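You operate a simulated robot arm through the tools that you are given. There is no shell and no other tool.

The job below is to be done with a simulated two-armed robot. You get a single attempt, and the scene is never put back.

Task
Try the gear knob, move idle gear 26/0 to a peg, fit 32/0 and 32/17, run the drive.
Fine: the first try of the orange gear knob is a sixth of a turn or more, before any gear moves; 32/0 goes on shaft 4, 32/17 on shaft 5; one gear off at a time, straight from seat to seat (laid on the bench it takes dust); at the end turn till the counter lights; other gears stay.

Only the result counts: the job must be done as asked and must still hold three seconds after the hand-in. Knocking over, shifting, dropping, spilling or breaking anything else fails it.

Robot
Two 7-joint arms with fingered hands on one trunk that stands fixed in place. Base frame: the origin is at the foot of the trunk, x ahead of it, y to its left, z up; the work surface is at about z = 804. Units: mm, rad, N and s.
The left shoulder is at [60, 138, 897], the right one opposite. With the tool pointing down near the work surface each hand reaches from about 420 to 920 mm from the base axis, measured 20 degrees to its own side. Payload 4 kg a hand.
The TCP of each hand is the grasp point between the finger pads, 36 mm short of the fingertips. In the tool frame z runs along the fingers and y along their closing line. The gripper opens to 120 mm; its body begins 42 mm behind the TCP. The gripper is a hand of 5 fingers: y runs from the thumb to the fingers, the wrist lies at [-15, -109, -200] in the tool frame.
Orientation is that of the tool frame in the base frame, as [roll, pitch, yaw] about the fixed x, y, z axes, in that order (R = Rz(yaw) Ry(pitch) Rx(roll)). With the fingers straight down and the wrist toward the robot, the tool's x, y and z point along [0, 1, 0], [1, 0, 0] and [0, 0, -1] of the base frame.

Tools
- The arms move only by the tool send_rows. It takes "left_deltas", "right_deltas" or both (then of equal length, played together; a hand with none holds still); each is one flat list of numbers, 6 for each row, row after row: the shift along the base's x, y, z in units of 250 mm (1.0 is 250 mm), then the turn, a rotation vector about the base's x, y, z in units of 90 degrees (1.0 is 90 degrees). In form: [dx, dy, dz, wx, wy, wz, dx, dy, dz, wx, wy, wz, ...]. A call has 1 to 20 rows; each row is the pose to reach, as a shift and turn from the pose commanded when the call began. A call with a number of a shift or a turn outside -1 to 1 is refused whole. Rows are played at 5 a second. More than 50 mm and 0.15 rad between two rows, and nothing of the call is played. Where a pose cannot be reached the arm comes as near as it can. A force on the tool above 40 N (or 10 N above the force at the start of the call, whichever is more), or a blocked arm, ends the call early, and 0.2 s more pass. In this call time passes only in rows, and 0.2 s behind the last. The reply holds the time, the measured pose of the TCP, the force on the tool along the base axes, the opening and the grip force, in the units named above and with some noise, with the torque about the TCP (base axes, N m) and any sound that the robot's microphone picked up.
- Cameras (640 x 400 px; columns grow to the right, rows downward): "scene" is now at [40.4, 20.5, 1548.4]; the picture's right is [0.19, -0.98, 0.00], its down [-0.66, -0.13, -0.74] and it looks along [0.73, 0.14, -0.67] (base axes); focal length 308 px, centre (320, 200). "left" rides on the left gripper at [-69, -79, -131] in its tool frame; the picture's right is [-0.78, -0.29, 0.55], its down [0.55, -0.73, 0.40] and it looks along [0.29, 0.61, 0.74] (tool axes); focal length 222 px, centre (320, 200). "right" rides on the right gripper at [69, -79, -131] in its tool frame; the picture's right is [-0.78, 0.29, -0.55], its down [-0.55, -0.73, 0.40] and it looks along [-0.29, 0.61, 0.74] (tool axes); focal length 222 px, centre (320, 200). There is no depth. A picture from a camera that has moved, and an enlarged one, comes with that camera's place and axes in the base frame and with its lens. The place of the scene camera against the robot may be out by one fixed shift of up to 25 mm in any direction.
- camera(camera): a new picture of that camera. No time passes.
- lift_body(by): slides the trunk up (or, below 0, down) by that many mm; the arms and the scene camera ride with it, the base frame stays. It gives what a move gives, with no picture.
- curl_fingers(index, middle, ring, little, thumb_bend, thumb_turn, hand): sets how far each is bent, from 0 (flat) to 1 (curled in); at 0.3 the hand is open as for a grip, at 0.7 the pads meet at the TCP. One left out holds its place. A second passes; each finger stops where it meets its share of the squeeze, and holds until it gets a number again. It is the only way to open and close the hand. It gives what a move gives, with no picture; readings hold the bend of each and the force on index, middle, ring, little, thumb and palm. thumb_turn goes from beside the hand (0) to across from the fingers (1), as for a grip.
- head_to(pan, tilt): turns the head with the scene camera to pan (to the left, within 1.501 rad either way) and tilt (down, from -0.506 to 1.204), counted from straight ahead of the robot. It gives what a move gives.
- inspect(camera, box): a new picture of the part [left, top, right, bottom] of that camera's present view, enlarged. No time passes.
- sign_off(): hands the job in; it is judged then, once.

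Nothing tells you positions but the pictures and the camera data. Unless the task says otherwise, let go and move clear before handing in.

The tools are called after "Request:" as a command line: name --argument value ..., lists and objects as JSON in quotes. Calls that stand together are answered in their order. send_rows: Moves the arms, as the interface text tells. Its arguments: {"type":"object","properties":{"left_deltas":{"type":"array"},"right_deltas":{"type":"array"}},"required":[]} The other tools are called the same way: lift_body (by) moves the trunk up or down; curl_fingers (index, middle, ring, little, thumb_bend, thumb_turn, hand) moves the fingers one by one; head_to (pan, tilt) turns the head that bears the scene camera; camera (camera) takes a picture; inspect (camera, box) takes an enlarged picture of a part of a camera's view; sign_off () hands the job in.

At the start:

```text
time: 0.0
left_tool_pos: [544.2, 286.2, 1101.4]
left_tcp_rot: [-3.14, 0.0, 1.57]
left_ft_force: [0.2, -0.4, 0.3]
left_moment: [0.0, 0.02, 0.0]
left_gripper_width: 119.7
left_gripper_force: 0.1
left_shape: jaw
left_bend: [0.3, 0.3, 0.3, 0.3, 0.3, 0.97]
left_finger forces: [0.0, 0.0, 0.0, 0.0, 0.0, 0.0]
right_tool_pos: [554.9, -163.3, 1143.1]
right_tcp_rot: [3.141, 0.0, 1.571]
right_ft_force: [0.1, 0.6, 0.5]
right_moment: [-0.02, 0.0, 0.01]
right_gripper_width: 119.8
right_gripper_force: 0.0
right_shape: jaw
right_bend: [0.3, 0.3, 0.3, 0.3, 0.3, 0.97]
right_finger forces: [0.1, 0.0, 0.1, 0.1, 0.0, 0.0]
trunk travel left (down, up): [-475.0, 115.0]
head pan, tilt (commanded): [0.19, 0.737]
```

scene: 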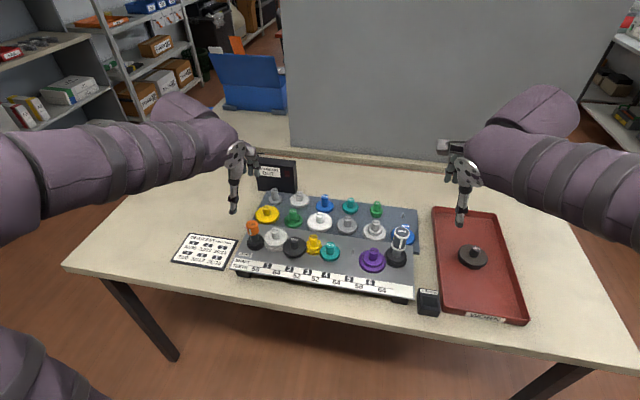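
right: 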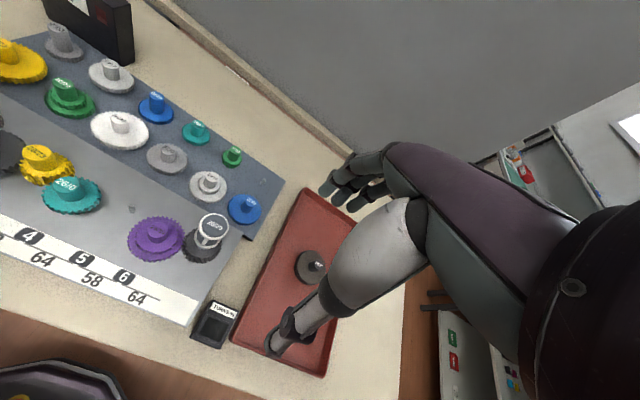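
left: 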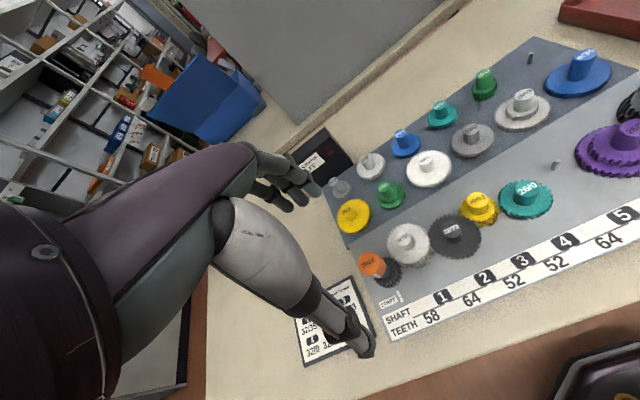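

I see a gear board with a front row of shafts and a rear rack of spare gears, a red tray with a dark gear, a chart card on the left, and a counter. I'll take enlarged views before moving anything.

Request:
inspect --camera "scene" --box '[220, 180, 440, 310]'

Request:
inspect --camera "scene" --box '[160, 220, 300, 300]'

Request:
inspect --camera "left" --box '[320, 20, 640, 220]'

Request:
inspect --camera "left" --box '[280, 180, 640, 400]'

Request:
inspect --camera "right" --box '[0, 0, 320, 200]'

Request:
inspect --camera "right" --box '[0, 160, 360, 385]'

```text
2.91 times, centred on (330, 245) of scene
camera zoom: at [40.4, 20.5, 1548.4], right [0.19, -0.98, 0.0], down [-0.66, -0.13, -0.74], along [0.73, 0.14, -0.67], focal length 896 px, centre (291, 69)
```

zoom: 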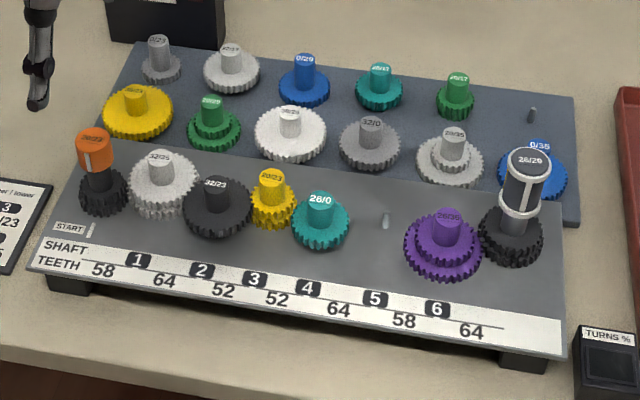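

```text
4.57 times, centred on (230, 260) of scene
camera zoom: at [40.4, 20.5, 1548.4], right [0.19, -0.98, 0.0], down [-0.66, -0.13, -0.74], along [0.73, 0.14, -0.67], focal length 1408 px, centre (731, -74)
```

zoom: 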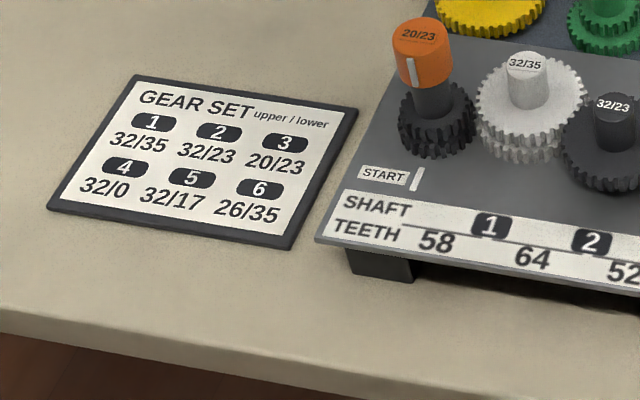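

```text
2.00 times, centred on (480, 120) of left
camera zoom: at [464.6, 216.6, 1232.2], right [-0.29, -0.78, -0.55], down [-0.73, 0.55, -0.4], along [0.61, 0.29, -0.74], focal length 444 px, centre (0, 360)
```

zoom: 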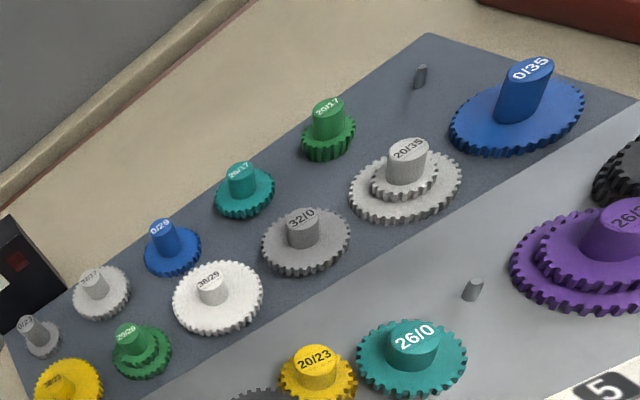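

```text
1.78 times, centred on (460, 290) of left
camera zoom: at [464.6, 216.6, 1232.2], right [-0.29, -0.78, -0.55], down [-0.73, 0.55, -0.4], along [0.61, 0.29, -0.74], focal length 395 px, centre (71, 40)
```

zoom: 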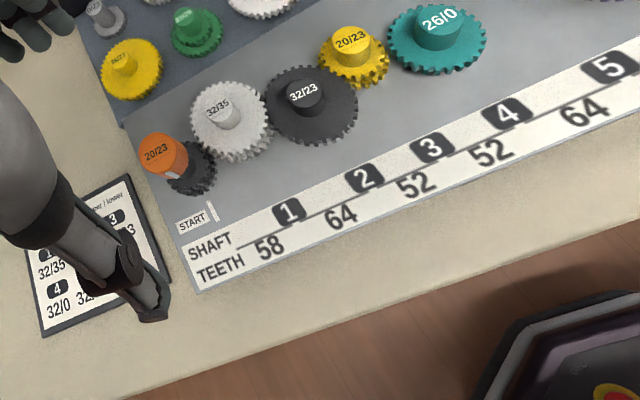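

```text
2.00 times, centred on (160, 100) of right
camera zoom: at [475.2, -92.9, 1272.1], right [0.29, -0.78, 0.55], down [-0.73, -0.55, -0.4], along [0.61, -0.29, -0.74], focal length 444 px, centre (640, 400)
```

zoom: 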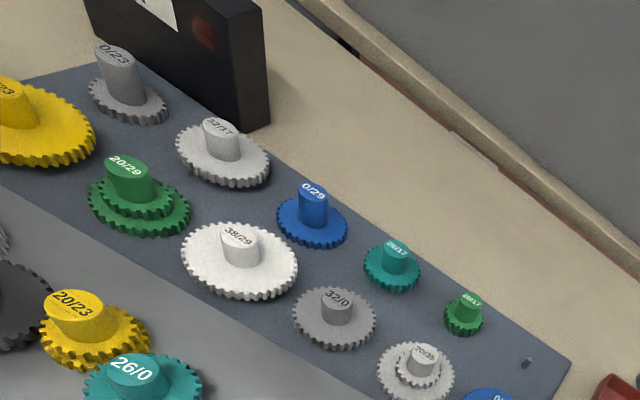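

```text
1.78 times, centred on (180, 272) of right
camera zoom: at [475.2, -92.9, 1272.1], right [0.29, -0.78, 0.55], down [-0.73, -0.55, -0.4], along [0.61, -0.29, -0.74], focal length 395 px, centre (569, 71)
```

zoom: 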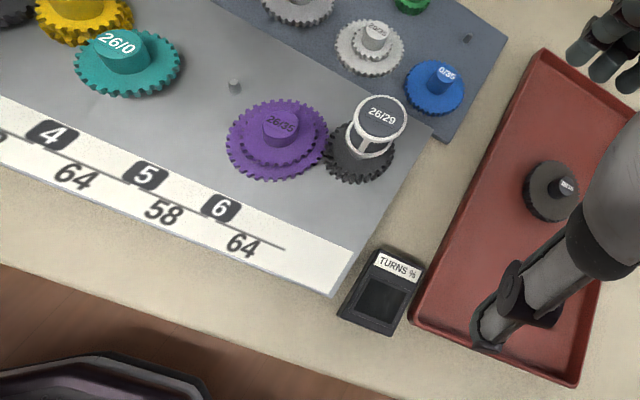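

The board's front deck carries the gear train (orange knob, shafts 1–6, output) and the rear deck is the spare rack with one free peg at right. I'll look closer at the box behind the board, the counter, the free pegs and the hands.

Request:
inspect --camera "scene" --box '[240, 145, 320, 205]'

Request:
inspect --camera "scene" --box '[370, 210, 530, 330]'

Request:
inspect --camera "left" --box '[240, 130, 400, 230]'

Request:
inspect --camera "right" --box '[240, 120, 480, 370]'

Request:
inspect --camera "scene" --box '[200, 120, 280, 220]'

```text
6.67 times, centred on (280, 175) of scene
camera zoom: at [40.4, 20.5, 1548.4], right [0.19, -0.98, 0.0], down [-0.66, -0.13, -0.74], along [0.73, 0.14, -0.67], focal length 2054 px, centre (587, 367)
```

zoom: 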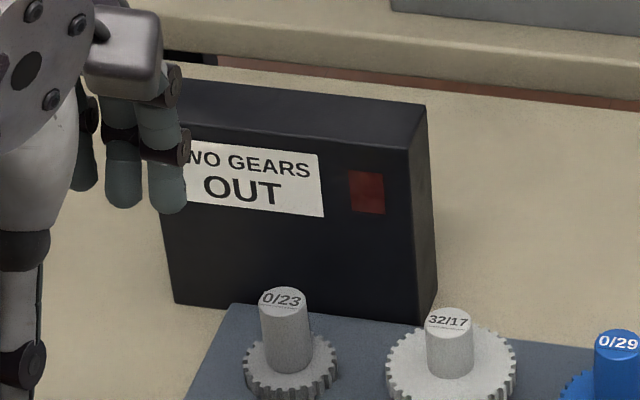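

```text
3.33 times, centred on (450, 270) of scene
camera zoom: at [40.4, 20.5, 1548.4], right [0.19, -0.98, 0.0], down [-0.66, -0.13, -0.74], along [0.73, 0.14, -0.67], focal length 1027 px, centre (-113, -33)
```

zoom: 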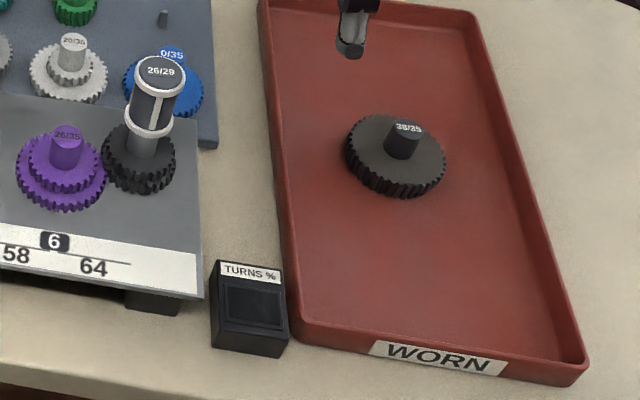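

```text
4.00 times, centred on (320, 180) of left
camera zoom: at [464.6, 216.6, 1232.2], right [-0.29, -0.78, -0.55], down [-0.73, 0.55, -0.4], along [0.61, 0.29, -0.74], focal length 888 px, centre (320, 280)
```

zoom: 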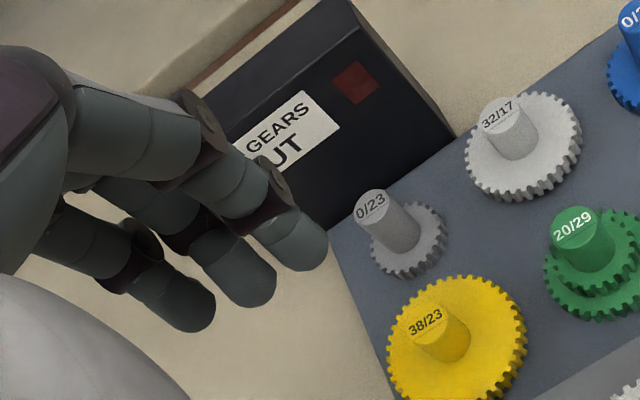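

```text
1.60 times, centred on (360, 245) of right
camera zoom: at [475.2, -92.9, 1272.1], right [0.29, -0.78, 0.55], down [-0.73, -0.55, -0.4], along [0.61, -0.29, -0.74], focal length 355 px, centre (256, 128)
```

zoom: 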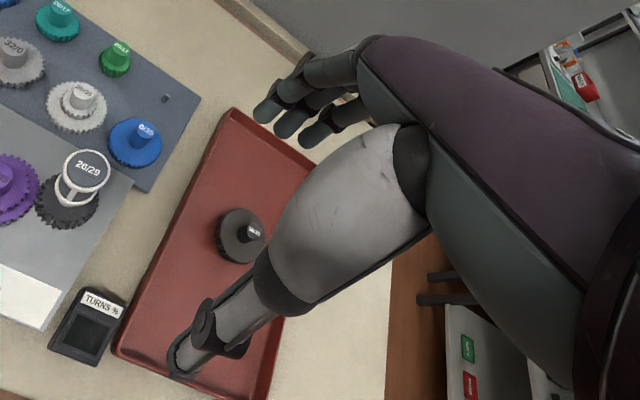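

```text
4.00 times, centred on (240, 170) of scene
camera zoom: at [40.4, 20.5, 1548.4], right [0.19, -0.98, 0.0], down [-0.66, -0.13, -0.74], along [0.73, 0.14, -0.67], focal length 1232 px, centre (640, 320)
```

zoom: 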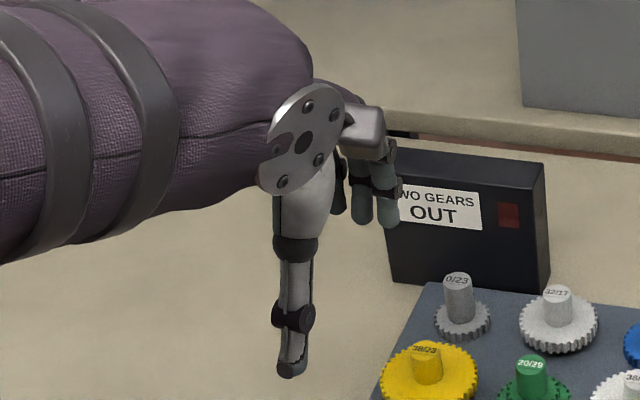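

The rear box is a "two gears out" lamp and the tray holds a worn gear, which stays put. I'm taking high zooms from both wrist cameras to triangulate hubs and pegs.

Request:
inspect --camera "left" --box '[480, 150, 580, 212]'

Request:
inspect --camera "left" --box '[440, 100, 520, 150]'

Request:
inspect --camera "left" --box '[340, 140, 420, 190]'

Request:
inspect --camera "left" --box '[500, 30, 580, 80]'

Request:
inspect --camera "left" --box '[340, 240, 436, 300]'

Request:
inspect --camera "right" --box '[30, 165, 142, 235]'

Request:
inspect --camera "right" --box '[130, 135, 210, 185]'

Request:
inspect --camera "right" --box '[80, 50, 160, 100]'

Request:
inspect --camera "right" --box '[220, 160, 300, 210]'

```text
6.40 times, centred on (530, 181) of left
camera zoom: at [464.6, 216.6, 1232.2], right [-0.29, -0.78, -0.55], down [-0.73, 0.55, -0.4], along [0.61, 0.29, -0.74], focal length 1422 px, centre (-1024, 322)
```

zoom: 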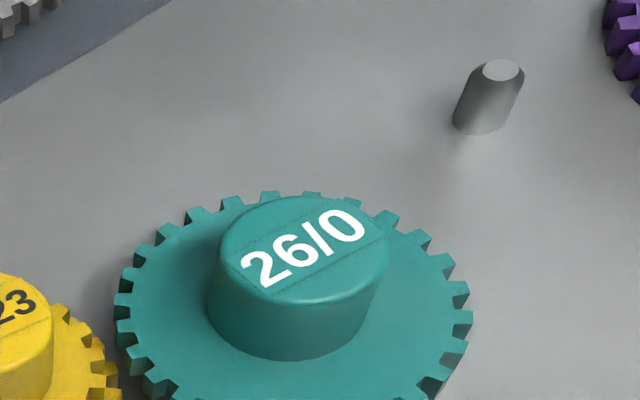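

```text
8.00 times, centred on (480, 125) of left
camera zoom: at [464.6, 216.6, 1232.2], right [-0.29, -0.78, -0.55], down [-0.73, 0.55, -0.4], along [0.61, 0.29, -0.74], focal length 1777 px, centre (-960, 800)
```

zoom: 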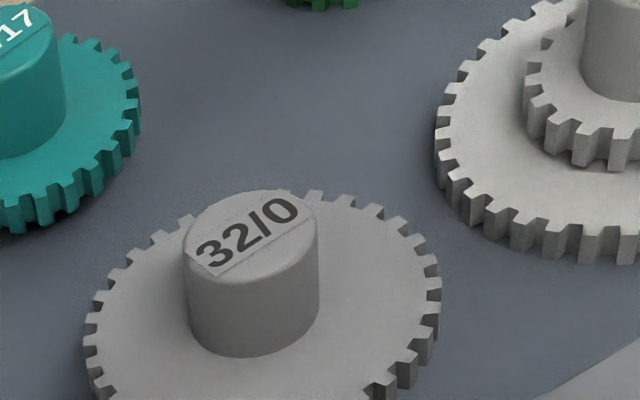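

```text
8.00 times, centred on (380, 165) of left
camera zoom: at [464.6, 216.6, 1232.2], right [-0.29, -0.78, -0.55], down [-0.73, 0.55, -0.4], along [0.61, 0.29, -0.74], focal length 1777 px, centre (-160, 480)
```

zoom: 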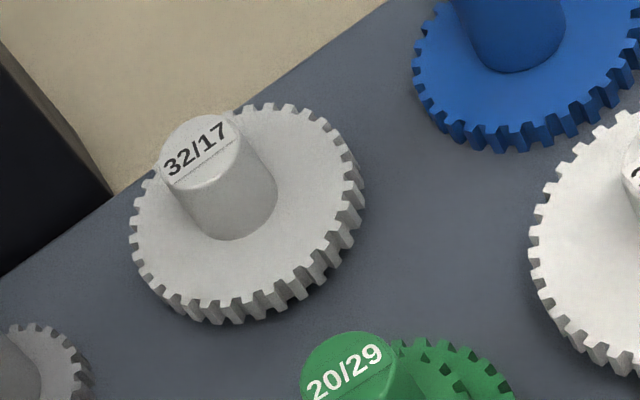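

```text
8.00 times, centred on (540, 55) of left
camera zoom: at [464.6, 216.6, 1232.2], right [-0.29, -0.78, -0.55], down [-0.73, 0.55, -0.4], along [0.61, 0.29, -0.74], focal length 1777 px, centre (-1440, 1360)
```

zoom: 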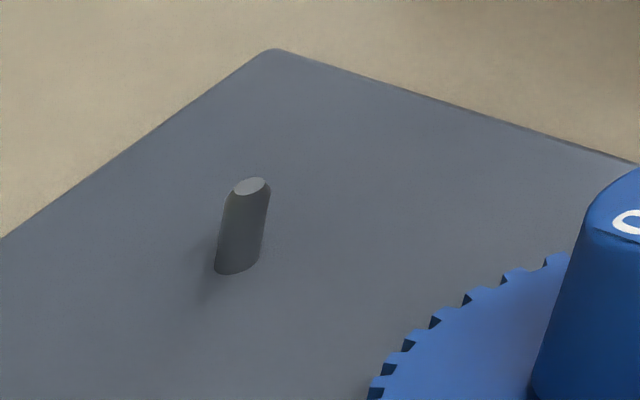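

```text
6.67 times, centred on (388, 270) of left
camera zoom: at [464.6, 216.6, 1232.2], right [-0.29, -0.78, -0.55], down [-0.73, 0.55, -0.4], along [0.61, 0.29, -0.74], focal length 1481 px, centre (-133, -267)
```

zoom: 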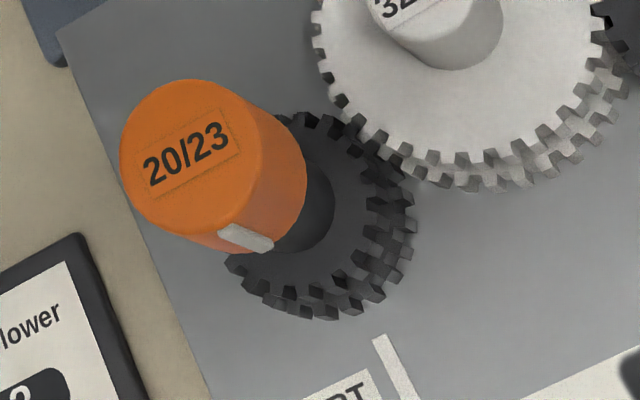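

```text
5.71 times, centred on (86, 200) of right
camera zoom: at [475.2, -92.9, 1272.1], right [0.29, -0.78, 0.55], down [-0.73, -0.55, -0.4], along [0.61, -0.29, -0.74], focal length 1269 px, centre (1657, 200)
```

zoom: 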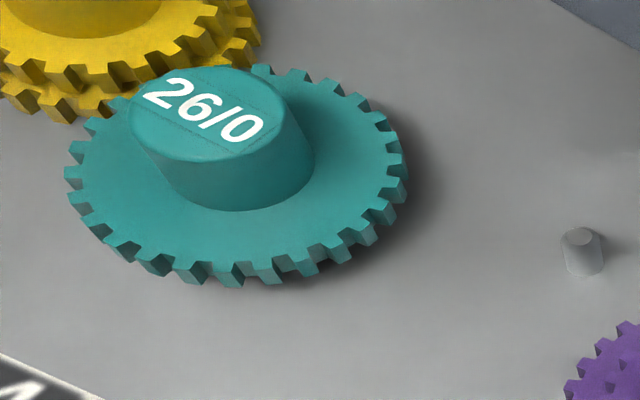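

```text
8.00 times, centred on (170, 160) of right
camera zoom: at [475.2, -92.9, 1272.1], right [0.29, -0.78, 0.55], down [-0.73, -0.55, -0.4], along [0.61, -0.29, -0.74], focal length 1777 px, centre (1520, 520)
```

zoom: 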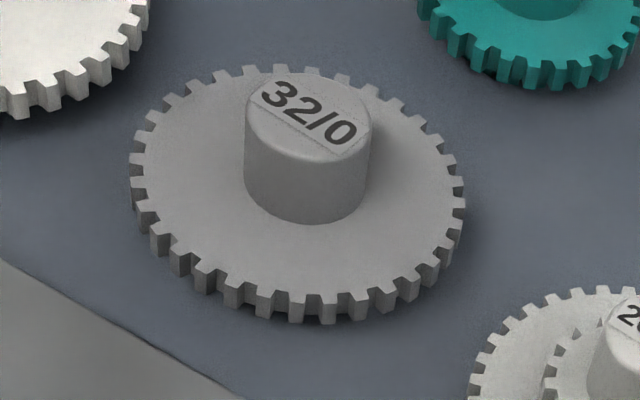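

```text
8.00 times, centred on (120, 75) of right
camera zoom: at [475.2, -92.9, 1272.1], right [0.29, -0.78, 0.55], down [-0.73, -0.55, -0.4], along [0.61, -0.29, -0.74], focal length 1777 px, centre (1920, 1200)
```

zoom: 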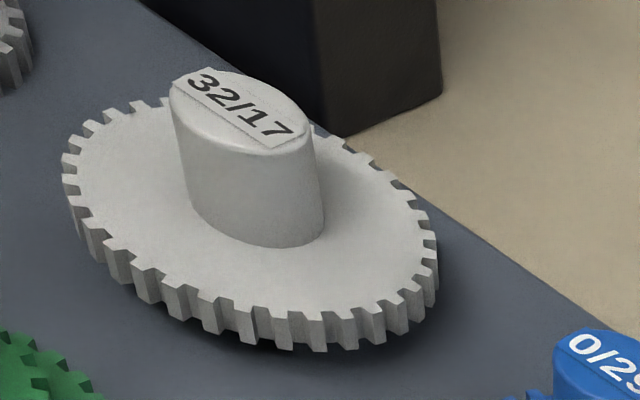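

```text
8.00 times, centred on (260, 185) of right
camera zoom: at [475.2, -92.9, 1272.1], right [0.29, -0.78, 0.55], down [-0.73, -0.55, -0.4], along [0.61, -0.29, -0.74], focal length 1777 px, centre (800, 320)
```

zoom: 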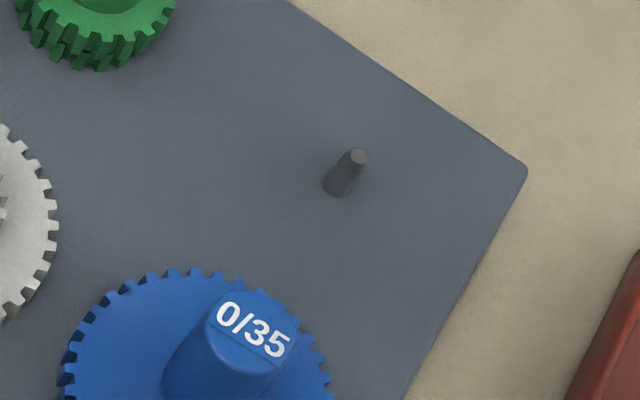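

Triangulated so far: 26/0 on shaft 4 at about (568, 88), the shaft 5 pin at (590, 27), 32/0 at (710, 57), 32/17 at (797, 229) and the free rack peg at (798, −116). Front deck is z≈847 and rack deck z≈808. Next I'll learn the finger geometry by moving the right hand's fingers in free air.

Request:
curl_fingers --hand "right" --index 0.3 --middle 0.3 --ring 1.0 --little 1.0 --thumb_bend 0.3 --thumb_turn 1.0

Request:
camera --camera "right"

Request:
inspect --camera "scene" --box '[420, 120, 540, 240]'

Request:
inspect --camera "scene" --box '[190, 120, 290, 220]'

```text
time: 1.0
left_tool_pos: [544.3, 285.2, 1101.9]
left_tcp_rot: [-3.14, 0.0, 1.571]
left_ft_force: [-1.3, -0.3, 0.2]
left_moment: [0.0, 0.01, -0.02]
left_gripper_width: 119.6
left_gripper_force: 0.1
left_shape: jaw
left_bend: [0.3, 0.3, 0.3, 0.3, 0.3, 0.97]
left_finger forces: [0.0, 0.0, 0.1, 0.1, 0.0, 0.1]
right_tool_pos: [554.6, -163.8, 1141.8]
right_tcp_rot: [3.141, 0.001, 1.57]
right_ft_force: [0.1, -0.7, 0.4]
right_moment: [0.02, 0.01, -0.02]
right_gripper_width: 119.0
right_gripper_force: 0.0
right_shape: fingers
right_bend: [0.3, 0.3, 1.0, 1.0, 0.3, 0.97]
right_finger forces: [0.1, 0.0, 0.0, 0.0, 0.1, 0.0]
trunk travel left (down, up): [-475.0, 115.0]
head pan, tilt (commanded): [0.19, 0.737]
```

```text
taken
camera right: at [475.2, -93.0, 1272.1], right [0.29, -0.78, 0.55], down [-0.73, -0.55, -0.4], along [0.61, -0.29, -0.74], focal length 222 px, centre (320, 200)
```

right: 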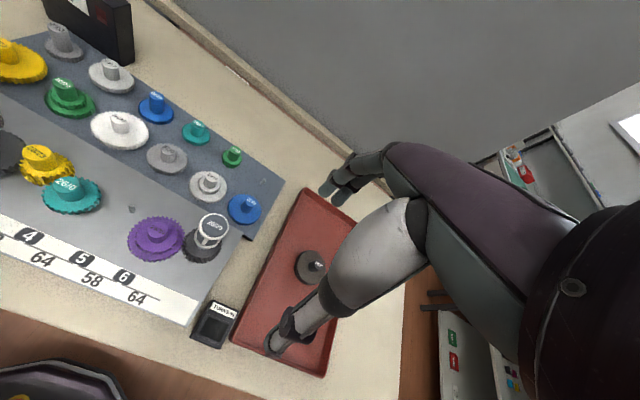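

```text
3.33 times, centred on (480, 180) of scene
camera zoom: at [40.4, 20.5, 1548.4], right [0.19, -0.98, 0.0], down [-0.66, -0.13, -0.74], along [0.73, 0.14, -0.67], focal length 1027 px, centre (-213, 267)
```

zoom: 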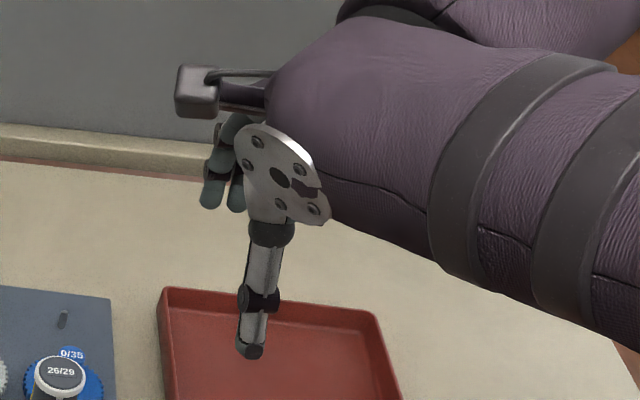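

```text
4.00 times, centred on (240, 170) of scene
camera zoom: at [40.4, 20.5, 1548.4], right [0.19, -0.98, 0.0], down [-0.66, -0.13, -0.74], along [0.73, 0.14, -0.67], focal length 1232 px, centre (640, 320)
```

zoom: 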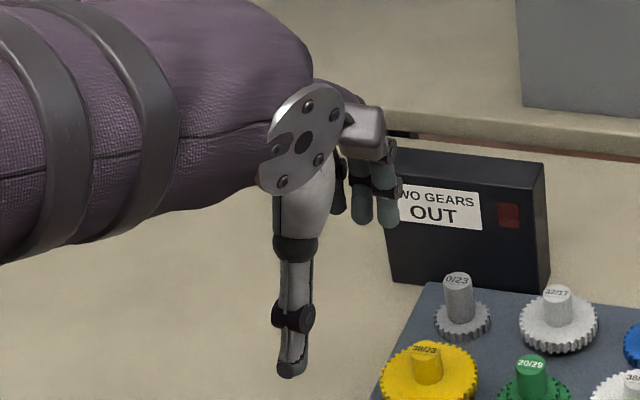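

Index and middle are on the left side of the right hand, and ring/little fold away when fully curled. I'll close index, middle and thumb in the air to see where the pads meet.

Request:
curl_fingers --hand "right" --index 0.6 --middle 0.6 --thumb_bend 0.6

Request:
inspect --camera "right" --box '[240, 140, 440, 370]'

Request:
inspect --camera "scene" --box '[430, 140, 520, 240]'

```text
time: 2.0
left_tool_pos: [545.2, 284.9, 1102.0]
left_tcp_rot: [-3.141, 0.0, 1.573]
left_ft_force: [0.3, 0.5, -0.5]
left_moment: [-0.02, 0.02, -0.02]
left_gripper_width: 119.8
left_gripper_force: 0.1
left_shape: jaw
left_bend: [0.3, 0.3, 0.3, 0.3, 0.3, 0.97]
left_finger forces: [0.1, 0.1, 0.0, 0.1, 0.0, 0.0]
right_tool_pos: [554.5, -162.8, 1140.9]
right_tcp_rot: [3.141, 0.0, 1.57]
right_ft_force: [0.0, 0.0, 0.4]
right_moment: [-0.02, -0.02, 0.01]
right_gripper_width: 30.2
right_gripper_force: 0.2
right_shape: fingers
right_bend: [0.6, 0.6, 1.0, 1.0, 0.6, 1.0]
right_finger forces: [0.0, 0.1, 0.1, 0.1, 0.0, 0.0]
trunk travel left (down, up): [-475.0, 115.0]
head pan, tilt (commanded): [0.19, 0.737]
```

```text
1.74 times, centred on (340, 255) of right
camera zoom: at [475.2, -92.9, 1272.2], right [0.29, -0.78, 0.55], down [-0.73, -0.55, -0.4], along [0.61, -0.29, -0.74], focal length 386 px, centre (285, 104)
```

zoom: 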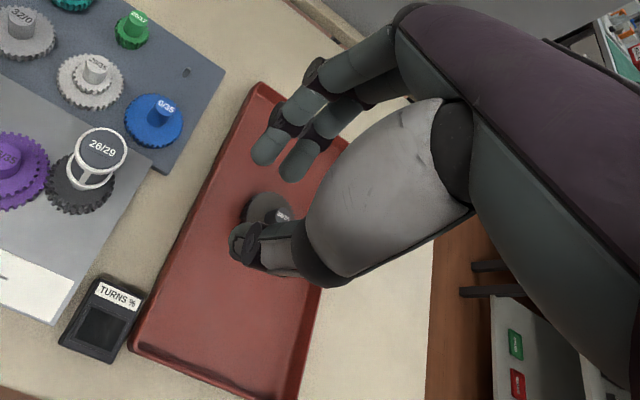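

```text
4.00 times, centred on (475, 190) of scene
camera zoom: at [40.4, 20.5, 1548.4], right [0.19, -0.98, 0.0], down [-0.66, -0.13, -0.74], along [0.73, 0.14, -0.67], focal length 1232 px, centre (-300, 240)
```

zoom: 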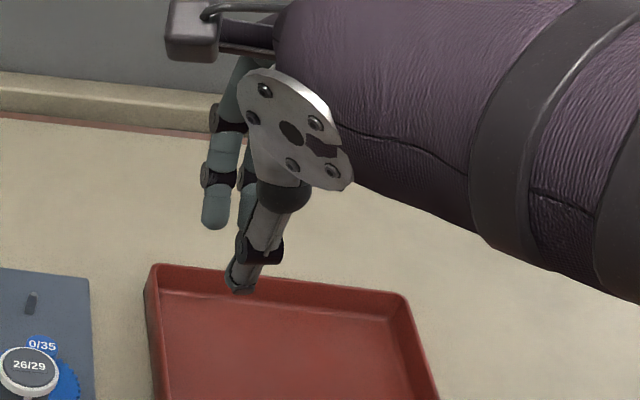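

With ring and little folded, thumb, index and middle form a compact tripod pinch near the TCP, and opening ≈ (0.7−bend)×300 mm. I estimate the orange knob's top near (567, 301, 937). I'll move the left hand above it for a second view and fold its ring and little fingers.

Request:
curl_fingers --hand "left" --ring 1.0 --little 1.0 --index 0.45 --middle 0.45 --thumb_bend 0.45 --thumb_turn 1.0

Request:
send_rows --left_deltas '[0.05, 0.03, -0.1, 0, 0, 0, 0.095, 0.06, -0.2, 0, 0, 0]'

Request:
camera --camera "left"

Request:
camera --camera "scene"

```text
time: 3.0
left_tool_pos: [544.7, 285.0, 1101.4]
left_tcp_rot: [-3.141, -0.002, 1.572]
left_ft_force: [0.5, -0.3, -0.1]
left_moment: [-0.02, -0.02, -0.02]
left_gripper_width: 75.2
left_gripper_force: 0.1
left_shape: fingers
left_bend: [0.45, 0.45, 1.0, 1.0, 0.45, 0.99]
left_finger forces: [0.0, 0.0, 0.0, 0.0, 0.0, 0.0]
right_tool_pos: [554.8, -162.7, 1141.6]
right_tcp_rot: [3.141, 0.001, 1.571]
right_ft_force: [0.3, 0.1, -0.2]
right_moment: [-0.03, 0.0, -0.01]
right_gripper_width: 30.3
right_gripper_force: 0.1
right_shape: fingers
right_bend: [0.6, 0.6, 1.0, 1.0, 0.6, 1.0]
right_finger forces: [0.1, 0.0, 0.0, 0.1, 0.0, 0.1]
trunk travel left (down, up): [-475.0, 115.0]
head pan, tilt (commanded): [0.19, 0.737]
```

```text
time: 3.6
left_tool_pos: [568.3, 300.5, 1051.0]
left_tcp_rot: [-3.14, -0.001, 1.573]
left_ft_force: [0.5, 0.1, -0.5]
left_moment: [0.03, 0.03, 0.02]
left_gripper_width: 75.4
left_gripper_force: 0.0
left_shape: fingers
left_bend: [0.45, 0.45, 1.0, 1.0, 0.45, 0.99]
left_finger forces: [0.1, 0.1, 0.0, 0.0, 0.1, 0.0]
right_tool_pos: [555.5, -163.6, 1140.9]
right_tcp_rot: [3.141, 0.001, 1.571]
right_ft_force: [-0.4, -0.2, 0.1]
right_moment: [0.03, 0.02, -0.01]
right_gripper_width: 30.2
right_gripper_force: 0.1
right_shape: fingers
right_bend: [0.6, 0.6, 1.0, 1.0, 0.6, 1.0]
right_finger forces: [0.0, 0.0, 0.0, 0.0, 0.1, 0.1]
trunk travel left (down, up): [-475.0, 115.0]
head pan, tilt (commanded): [0.19, 0.737]
```

```text
taken
camera left: at [489.6, 231.2, 1182.1], right [-0.29, -0.79, -0.55], down [-0.74, 0.55, -0.4], along [0.61, 0.29, -0.74], focal length 222 px, centre (320, 200)
```

left: 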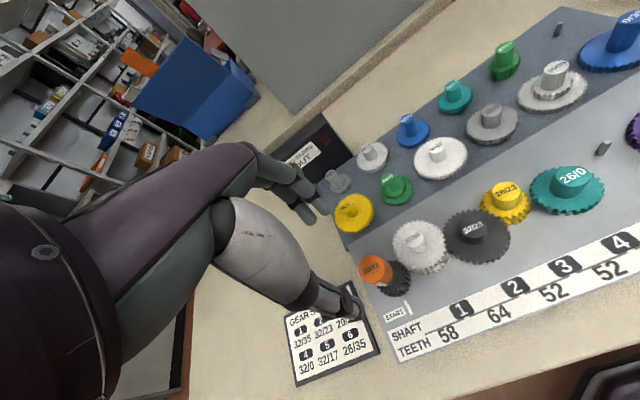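

```text
taken
camera scene: at [40.8, 20.7, 1548.4], right [0.19, -0.98, 0.0], down [-0.66, -0.13, -0.74], along [0.73, 0.14, -0.67], focal length 308 px, centre (320, 200)
```

scene: 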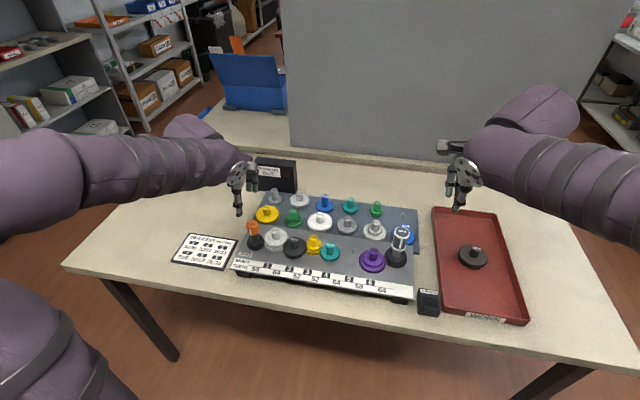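

The knob appears almost straight beneath the left TCP as predicted. I'll zoom in to refine it and read the neighbouring gears.

Request:
inspect --camera "left" --box '[344, 240, 424, 290]'

Request:
inspect --camera "left" --box '[300, 225, 460, 325]'

Request:
inspect --camera "left" --box '[420, 150, 580, 250]'

Request:
inspect --camera "scene" --box '[215, 160, 295, 260]'

```text
8.00 times, centred on (384, 265) of left
camera zoom: at [489.6, 231.2, 1182.1], right [-0.29, -0.79, -0.55], down [-0.74, 0.55, -0.4], along [0.61, 0.29, -0.74], focal length 1777 px, centre (-192, -320)
```

zoom: 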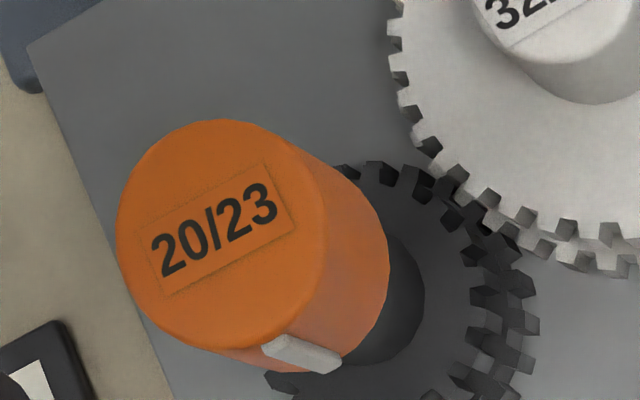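

```text
4.00 times, centred on (380, 275) of left
camera zoom: at [489.6, 231.2, 1182.1], right [-0.29, -0.79, -0.55], down [-0.74, 0.55, -0.4], along [0.61, 0.29, -0.74], focal length 888 px, centre (80, -100)
```

zoom: 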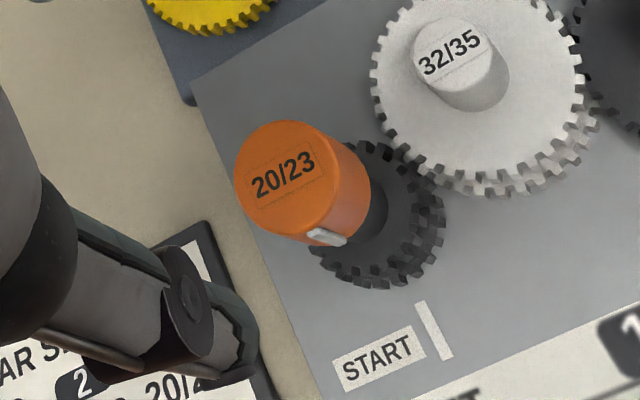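

```text
4.00 times, centred on (500, 200) of left
camera zoom: at [489.6, 231.2, 1182.1], right [-0.29, -0.79, -0.55], down [-0.74, 0.55, -0.4], along [0.61, 0.29, -0.74], focal length 888 px, centre (-400, 200)
```

zoom: 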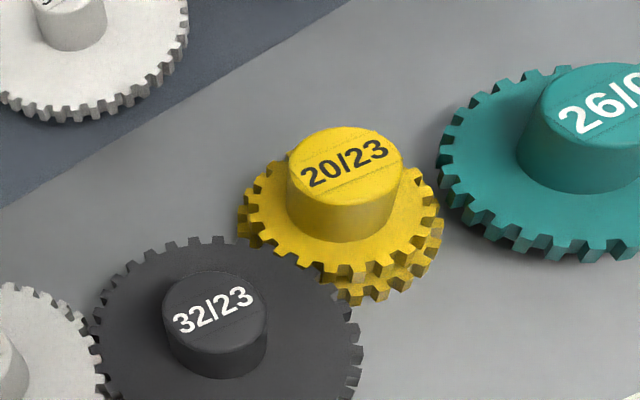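

```text
4.00 times, centred on (255, 210) of scene
camera zoom: at [40.8, 20.7, 1548.4], right [0.19, -0.98, 0.0], down [-0.66, -0.13, -0.74], along [0.73, 0.14, -0.67], focal length 1232 px, centre (580, 160)
```

zoom: 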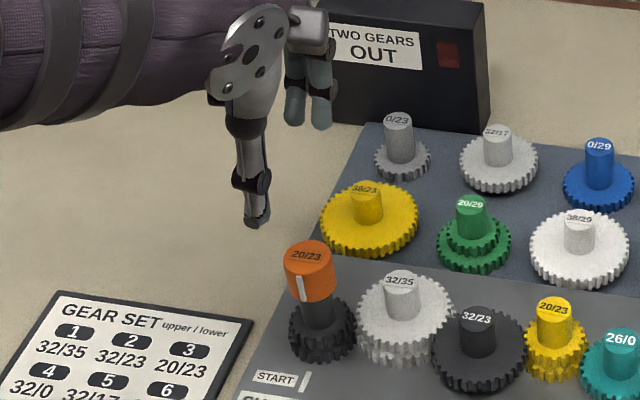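

To pin down the knob's height I need a wider baseline, so I'll shift the left hand forward at the same height and look again.

Request:
send_rows --left_deltas '[0.15, 0, 0, 0, 0, 0, 0.3, 0, 0, 0, 0, 0, 0.4, 0, 0.0, 0, 0, 0]'

Request:
inspect --camera "left" --box '[370, 290, 466, 350]'

Request:
camera --camera "left"

```text
time: 4.4
left_tool_pos: [668.0, 299.3, 1050.6]
left_tcp_rot: [-3.141, 0.002, 1.571]
left_ft_force: [0.4, -0.1, 0.2]
left_moment: [-0.02, -0.01, 0.0]
left_gripper_width: 75.1
left_gripper_force: 0.0
left_shape: fingers
left_bend: [0.45, 0.45, 1.0, 1.0, 0.45, 0.99]
left_finger forces: [0.1, 0.0, 0.0, 0.0, 0.1, 0.1]
right_tool_pos: [553.9, -162.7, 1141.6]
right_tcp_rot: [-3.14, -0.001, 1.57]
right_ft_force: [-0.4, 0.0, -0.8]
right_moment: [-0.01, 0.01, -0.02]
right_gripper_width: 30.3
right_gripper_force: 0.0
right_shape: fingers
right_bend: [0.6, 0.6, 1.0, 1.0, 0.6, 1.0]
right_finger forces: [0.0, 0.0, 0.0, 0.0, 0.1, 0.1]
trunk travel left (down, up): [-475.0, 115.0]
head pan, tilt (commanded): [0.19, 0.737]
```

```text
6.67 times, centred on (418, 320) of left
camera zoom: at [588.8, 230.8, 1180.9], right [-0.29, -0.78, -0.55], down [-0.74, 0.55, -0.4], along [0.61, 0.29, -0.74], focal length 1481 px, centre (-333, -600)
```

zoom: 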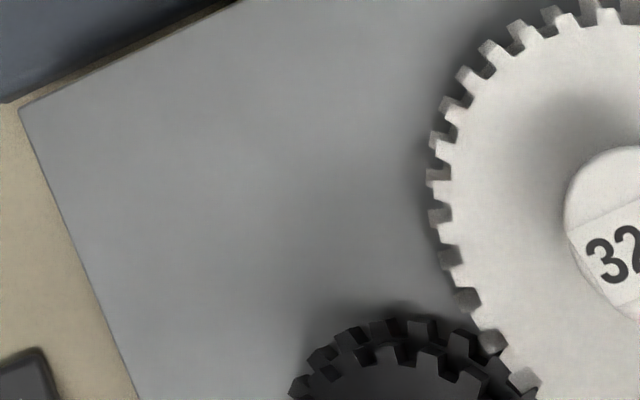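

```text
taken
camera left: at [588.8, 230.8, 1180.9], right [-0.29, -0.78, -0.55], down [-0.74, 0.55, -0.4], along [0.61, 0.29, -0.74], focal length 222 px, centre (320, 200)
```

left: 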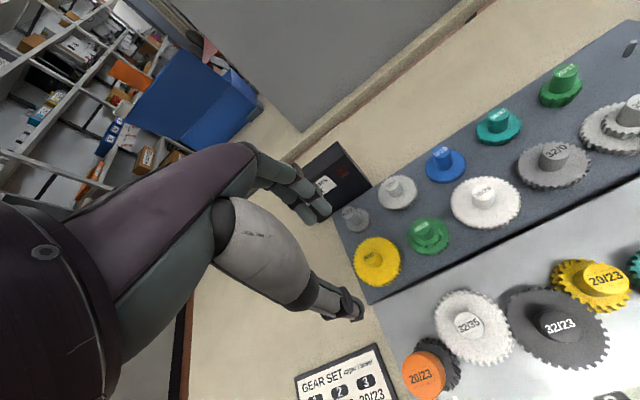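

Request:
inspect --camera "left" --box '[384, 340, 480, 400]'

Request:
inspect --camera "left" --box '[430, 270, 640, 400]'

Request:
inspect --camera "left" --box '[330, 160, 490, 300]'

Request:
inspect --camera "left" --box '[460, 60, 640, 240]'

```text
6.67 times, centred on (432, 370) of left
camera zoom: at [588.8, 230.8, 1180.9], right [-0.29, -0.78, -0.55], down [-0.74, 0.55, -0.4], along [0.61, 0.29, -0.74], focal length 1481 px, centre (-427, -933)
```

zoom: 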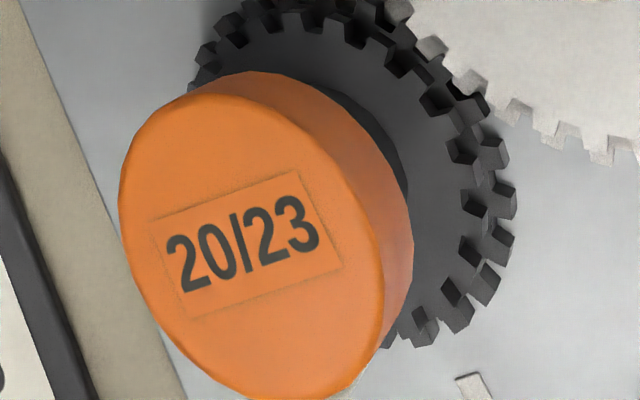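

```text
3.05 times, centred on (535, 335) of left
camera zoom: at [588.8, 230.8, 1180.9], right [-0.29, -0.78, -0.55], down [-0.74, 0.55, -0.4], along [0.61, 0.29, -0.74], focal length 677 px, centre (-335, -211)
```

zoom: 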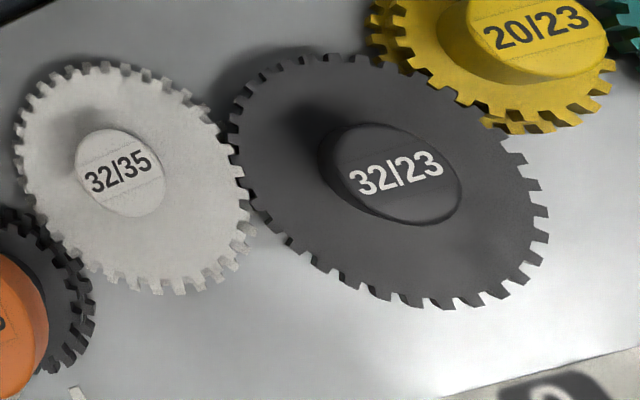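

```text
2.86 times, centred on (410, 230) of left
camera zoom: at [588.8, 230.8, 1180.9], right [-0.29, -0.78, -0.55], down [-0.74, 0.55, -0.4], along [0.61, 0.29, -0.74], focal length 635 px, centre (63, 114)
```

zoom: 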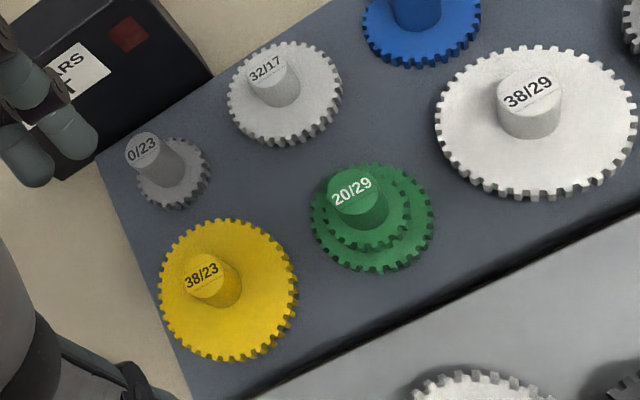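

```text
2.22 times, centred on (550, 150) of left
camera zoom: at [588.8, 230.8, 1180.9], right [-0.29, -0.78, -0.55], down [-0.74, 0.55, -0.4], along [0.61, 0.29, -0.74], focal length 494 px, centre (-191, 311)
```

zoom: 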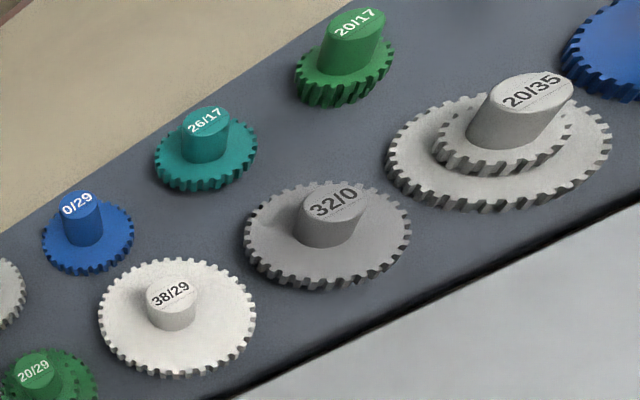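

The knob is at about (569, 301), top z≈934, diameter ≈31 mm; its neighbour hub on shaft 1 is at (589, 247). I'll move back above it and test the left wrist's yaw range in free air.

Request:
send_rows --left_deltas '[-0.066, -0.002, 0, 0, 0, -0.08, -0.132, -0.004, 0, 0, 0, -0.16, -0.2, -0.006, 0, 0, 0, -0.24, -0.264, -0.008, 0, 0, 0, -0.32, -0.33, -0.01, 0, 0, 0, -0.4, -0.395, -0.012, 0, 0, 0, -0.45]'

Request:
camera --camera "left"

```text
time: 5.8
left_tool_pos: [568.8, 296.0, 1051.6]
left_tcp_rot: [-3.141, 0.0, 0.862]
left_ft_force: [0.2, -1.0, 0.5]
left_moment: [0.02, -0.01, 0.01]
left_gripper_width: 75.1
left_gripper_force: 0.0
left_shape: fingers
left_bend: [0.45, 0.45, 1.0, 1.0, 0.45, 0.99]
left_finger forces: [0.0, 0.0, 0.0, 0.0, 0.0, 0.1]
right_tool_pos: [554.4, -163.0, 1141.5]
right_tcp_rot: [3.14, -0.001, 1.57]
right_ft_force: [0.3, -0.1, -0.5]
right_moment: [0.01, -0.02, -0.03]
right_gripper_width: 30.5
right_gripper_force: 0.1
right_shape: fingers
right_bend: [0.6, 0.6, 1.0, 1.0, 0.6, 1.0]
right_finger forces: [0.0, 0.0, 0.1, 0.0, 0.1, 0.0]
trunk travel left (down, up): [-475.0, 115.0]
head pan, tilt (commanded): [0.19, 0.737]
```

```text
taken
camera left: at [462.8, 295.6, 1182.7], right [-0.73, -0.41, -0.55], down [-0.2, 0.9, -0.4], along [0.65, -0.18, -0.74], focal length 222 px, centre (320, 200)
```

left: 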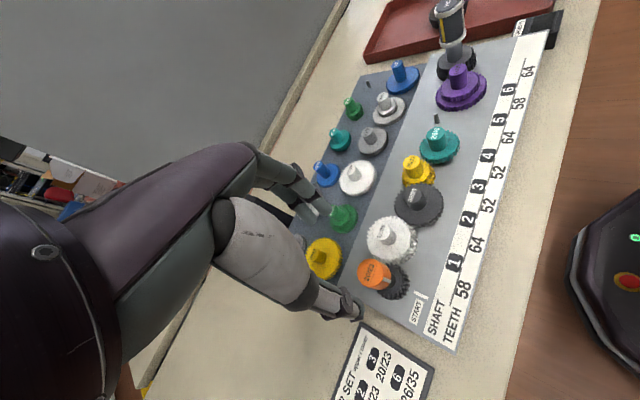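

Request:
send_rows --left_deltas '[0, 0, 0, 0, 0, -0.09, 0, 0, 0, 0, 0, -0.18, 0, 0, 0, 0, 0, -0.27, 0, 0, 0, 0, 0, -0.36, 0, 0, 0, 0, 0, -0.45, 0, 0, 0, 0, 0, -0.54, 0, 0, 0, 0, 0, -0.6]'

```text
time: 7.4
left_tool_pos: [569.5, 297.3, 1051.2]
left_tcp_rot: [3.141, 0.001, -0.081]
left_ft_force: [-0.4, 0.4, 0.0]
left_moment: [0.0, 0.0, 0.02]
left_gripper_width: 75.1
left_gripper_force: 0.1
left_shape: fingers
left_bend: [0.45, 0.45, 1.0, 1.0, 0.45, 0.99]
left_finger forces: [0.0, 0.0, 0.0, 0.1, 0.0, 0.0]
right_tool_pos: [555.0, -162.2, 1142.2]
right_tcp_rot: [3.141, -0.001, 1.57]
right_ft_force: [-0.5, 0.0, 0.0]
right_moment: [-0.01, 0.0, 0.01]
right_gripper_width: 30.3
right_gripper_force: 0.0
right_shape: fingers
right_bend: [0.6, 0.6, 1.0, 1.0, 0.6, 1.0]
right_finger forces: [0.0, 0.0, 0.1, 0.0, 0.0, 0.0]
trunk travel left (down, up): [-475.0, 115.0]
head pan, tilt (commanded): [0.19, 0.737]
```

Request:
send_rows --left_deltas '[0, 0, 0, 0, 0, 0.09, 0, 0, 0, 0, 0, 0.18, 0, 0, 0, 0, 0, 0.27, 0, 0, 0, 0, 0, 0.36, 0, 0, 0, 0, 0, 0.45, 0, 0, 0, 0, 0, 0.54, 0, 0, 0, 0, 0, 0.63, 0, 0, 0, 0, 0, 0.72, 0, 0, 0, 0, 0, 0.81, 0, 0, 0, 0, 0, 0.9, 0, 0, 0, 0, 0, 0.99]'

Request:
send_rows --left_deltas '[0, 0, 0, 0, 0, 0.09, 0, 0, 0, 0, 0, 0.18, 0, 0, 0, 0, 0, 0.27, 0, 0, 0, 0, 0, 0.36, 0, 0, 0, 0, 0, 0.45, 0, 0, 0, 0, 0, 0.54, 0, 0, 0, 0, 0, 0.63, 0, 0, 0, 0, 0, 0.72]'

```text
time: 9.8
left_tool_pos: [570.3, 296.8, 1051.3]
left_tcp_rot: [3.14, -0.002, 1.475]
left_ft_force: [0.4, -0.4, 0.4]
left_moment: [0.0, 0.0, -0.03]
left_gripper_width: 75.1
left_gripper_force: 0.0
left_shape: fingers
left_bend: [0.45, 0.45, 1.0, 1.0, 0.45, 0.99]
left_finger forces: [0.0, 0.0, 0.0, 0.0, 0.1, 0.0]
right_tool_pos: [555.1, -162.9, 1141.9]
right_tcp_rot: [3.141, 0.0, 1.57]
right_ft_force: [-0.2, -1.0, 1.4]
right_moment: [0.0, 0.0, -0.03]
right_gripper_width: 30.4
right_gripper_force: 0.1
right_shape: fingers
right_bend: [0.6, 0.6, 1.0, 1.0, 0.6, 1.0]
right_finger forces: [0.0, 0.1, 0.1, 0.1, 0.0, 0.0]
trunk travel left (down, up): [-475.0, 115.0]
head pan, tilt (commanded): [0.19, 0.737]
```

```text
time: 11.6
left_tool_pos: [568.5, 296.5, 1051.0]
left_tcp_rot: [3.141, 0.0, 2.611]
left_ft_force: [0.6, -0.6, 0.9]
left_moment: [0.0, 0.01, -0.03]
left_gripper_width: 75.2
left_gripper_force: 0.0
left_shape: fingers
left_bend: [0.45, 0.45, 1.0, 1.0, 0.45, 0.99]
left_finger forces: [0.0, 0.0, 0.0, 0.0, 0.0, 0.0]
right_tool_pos: [554.7, -163.7, 1142.1]
right_tcp_rot: [-3.141, -0.001, 1.57]
right_ft_force: [-0.2, -0.5, -0.1]
right_moment: [0.0, 0.02, 0.03]
right_gripper_width: 30.3
right_gripper_force: 0.0
right_shape: fingers
right_bend: [0.6, 0.6, 1.0, 1.0, 0.6, 1.0]
right_finger forces: [0.0, 0.1, 0.0, 0.0, 0.0, 0.0]
trunk travel left (down, up): [-475.0, 115.0]
head pan, tilt (commanded): [0.19, 0.737]
```

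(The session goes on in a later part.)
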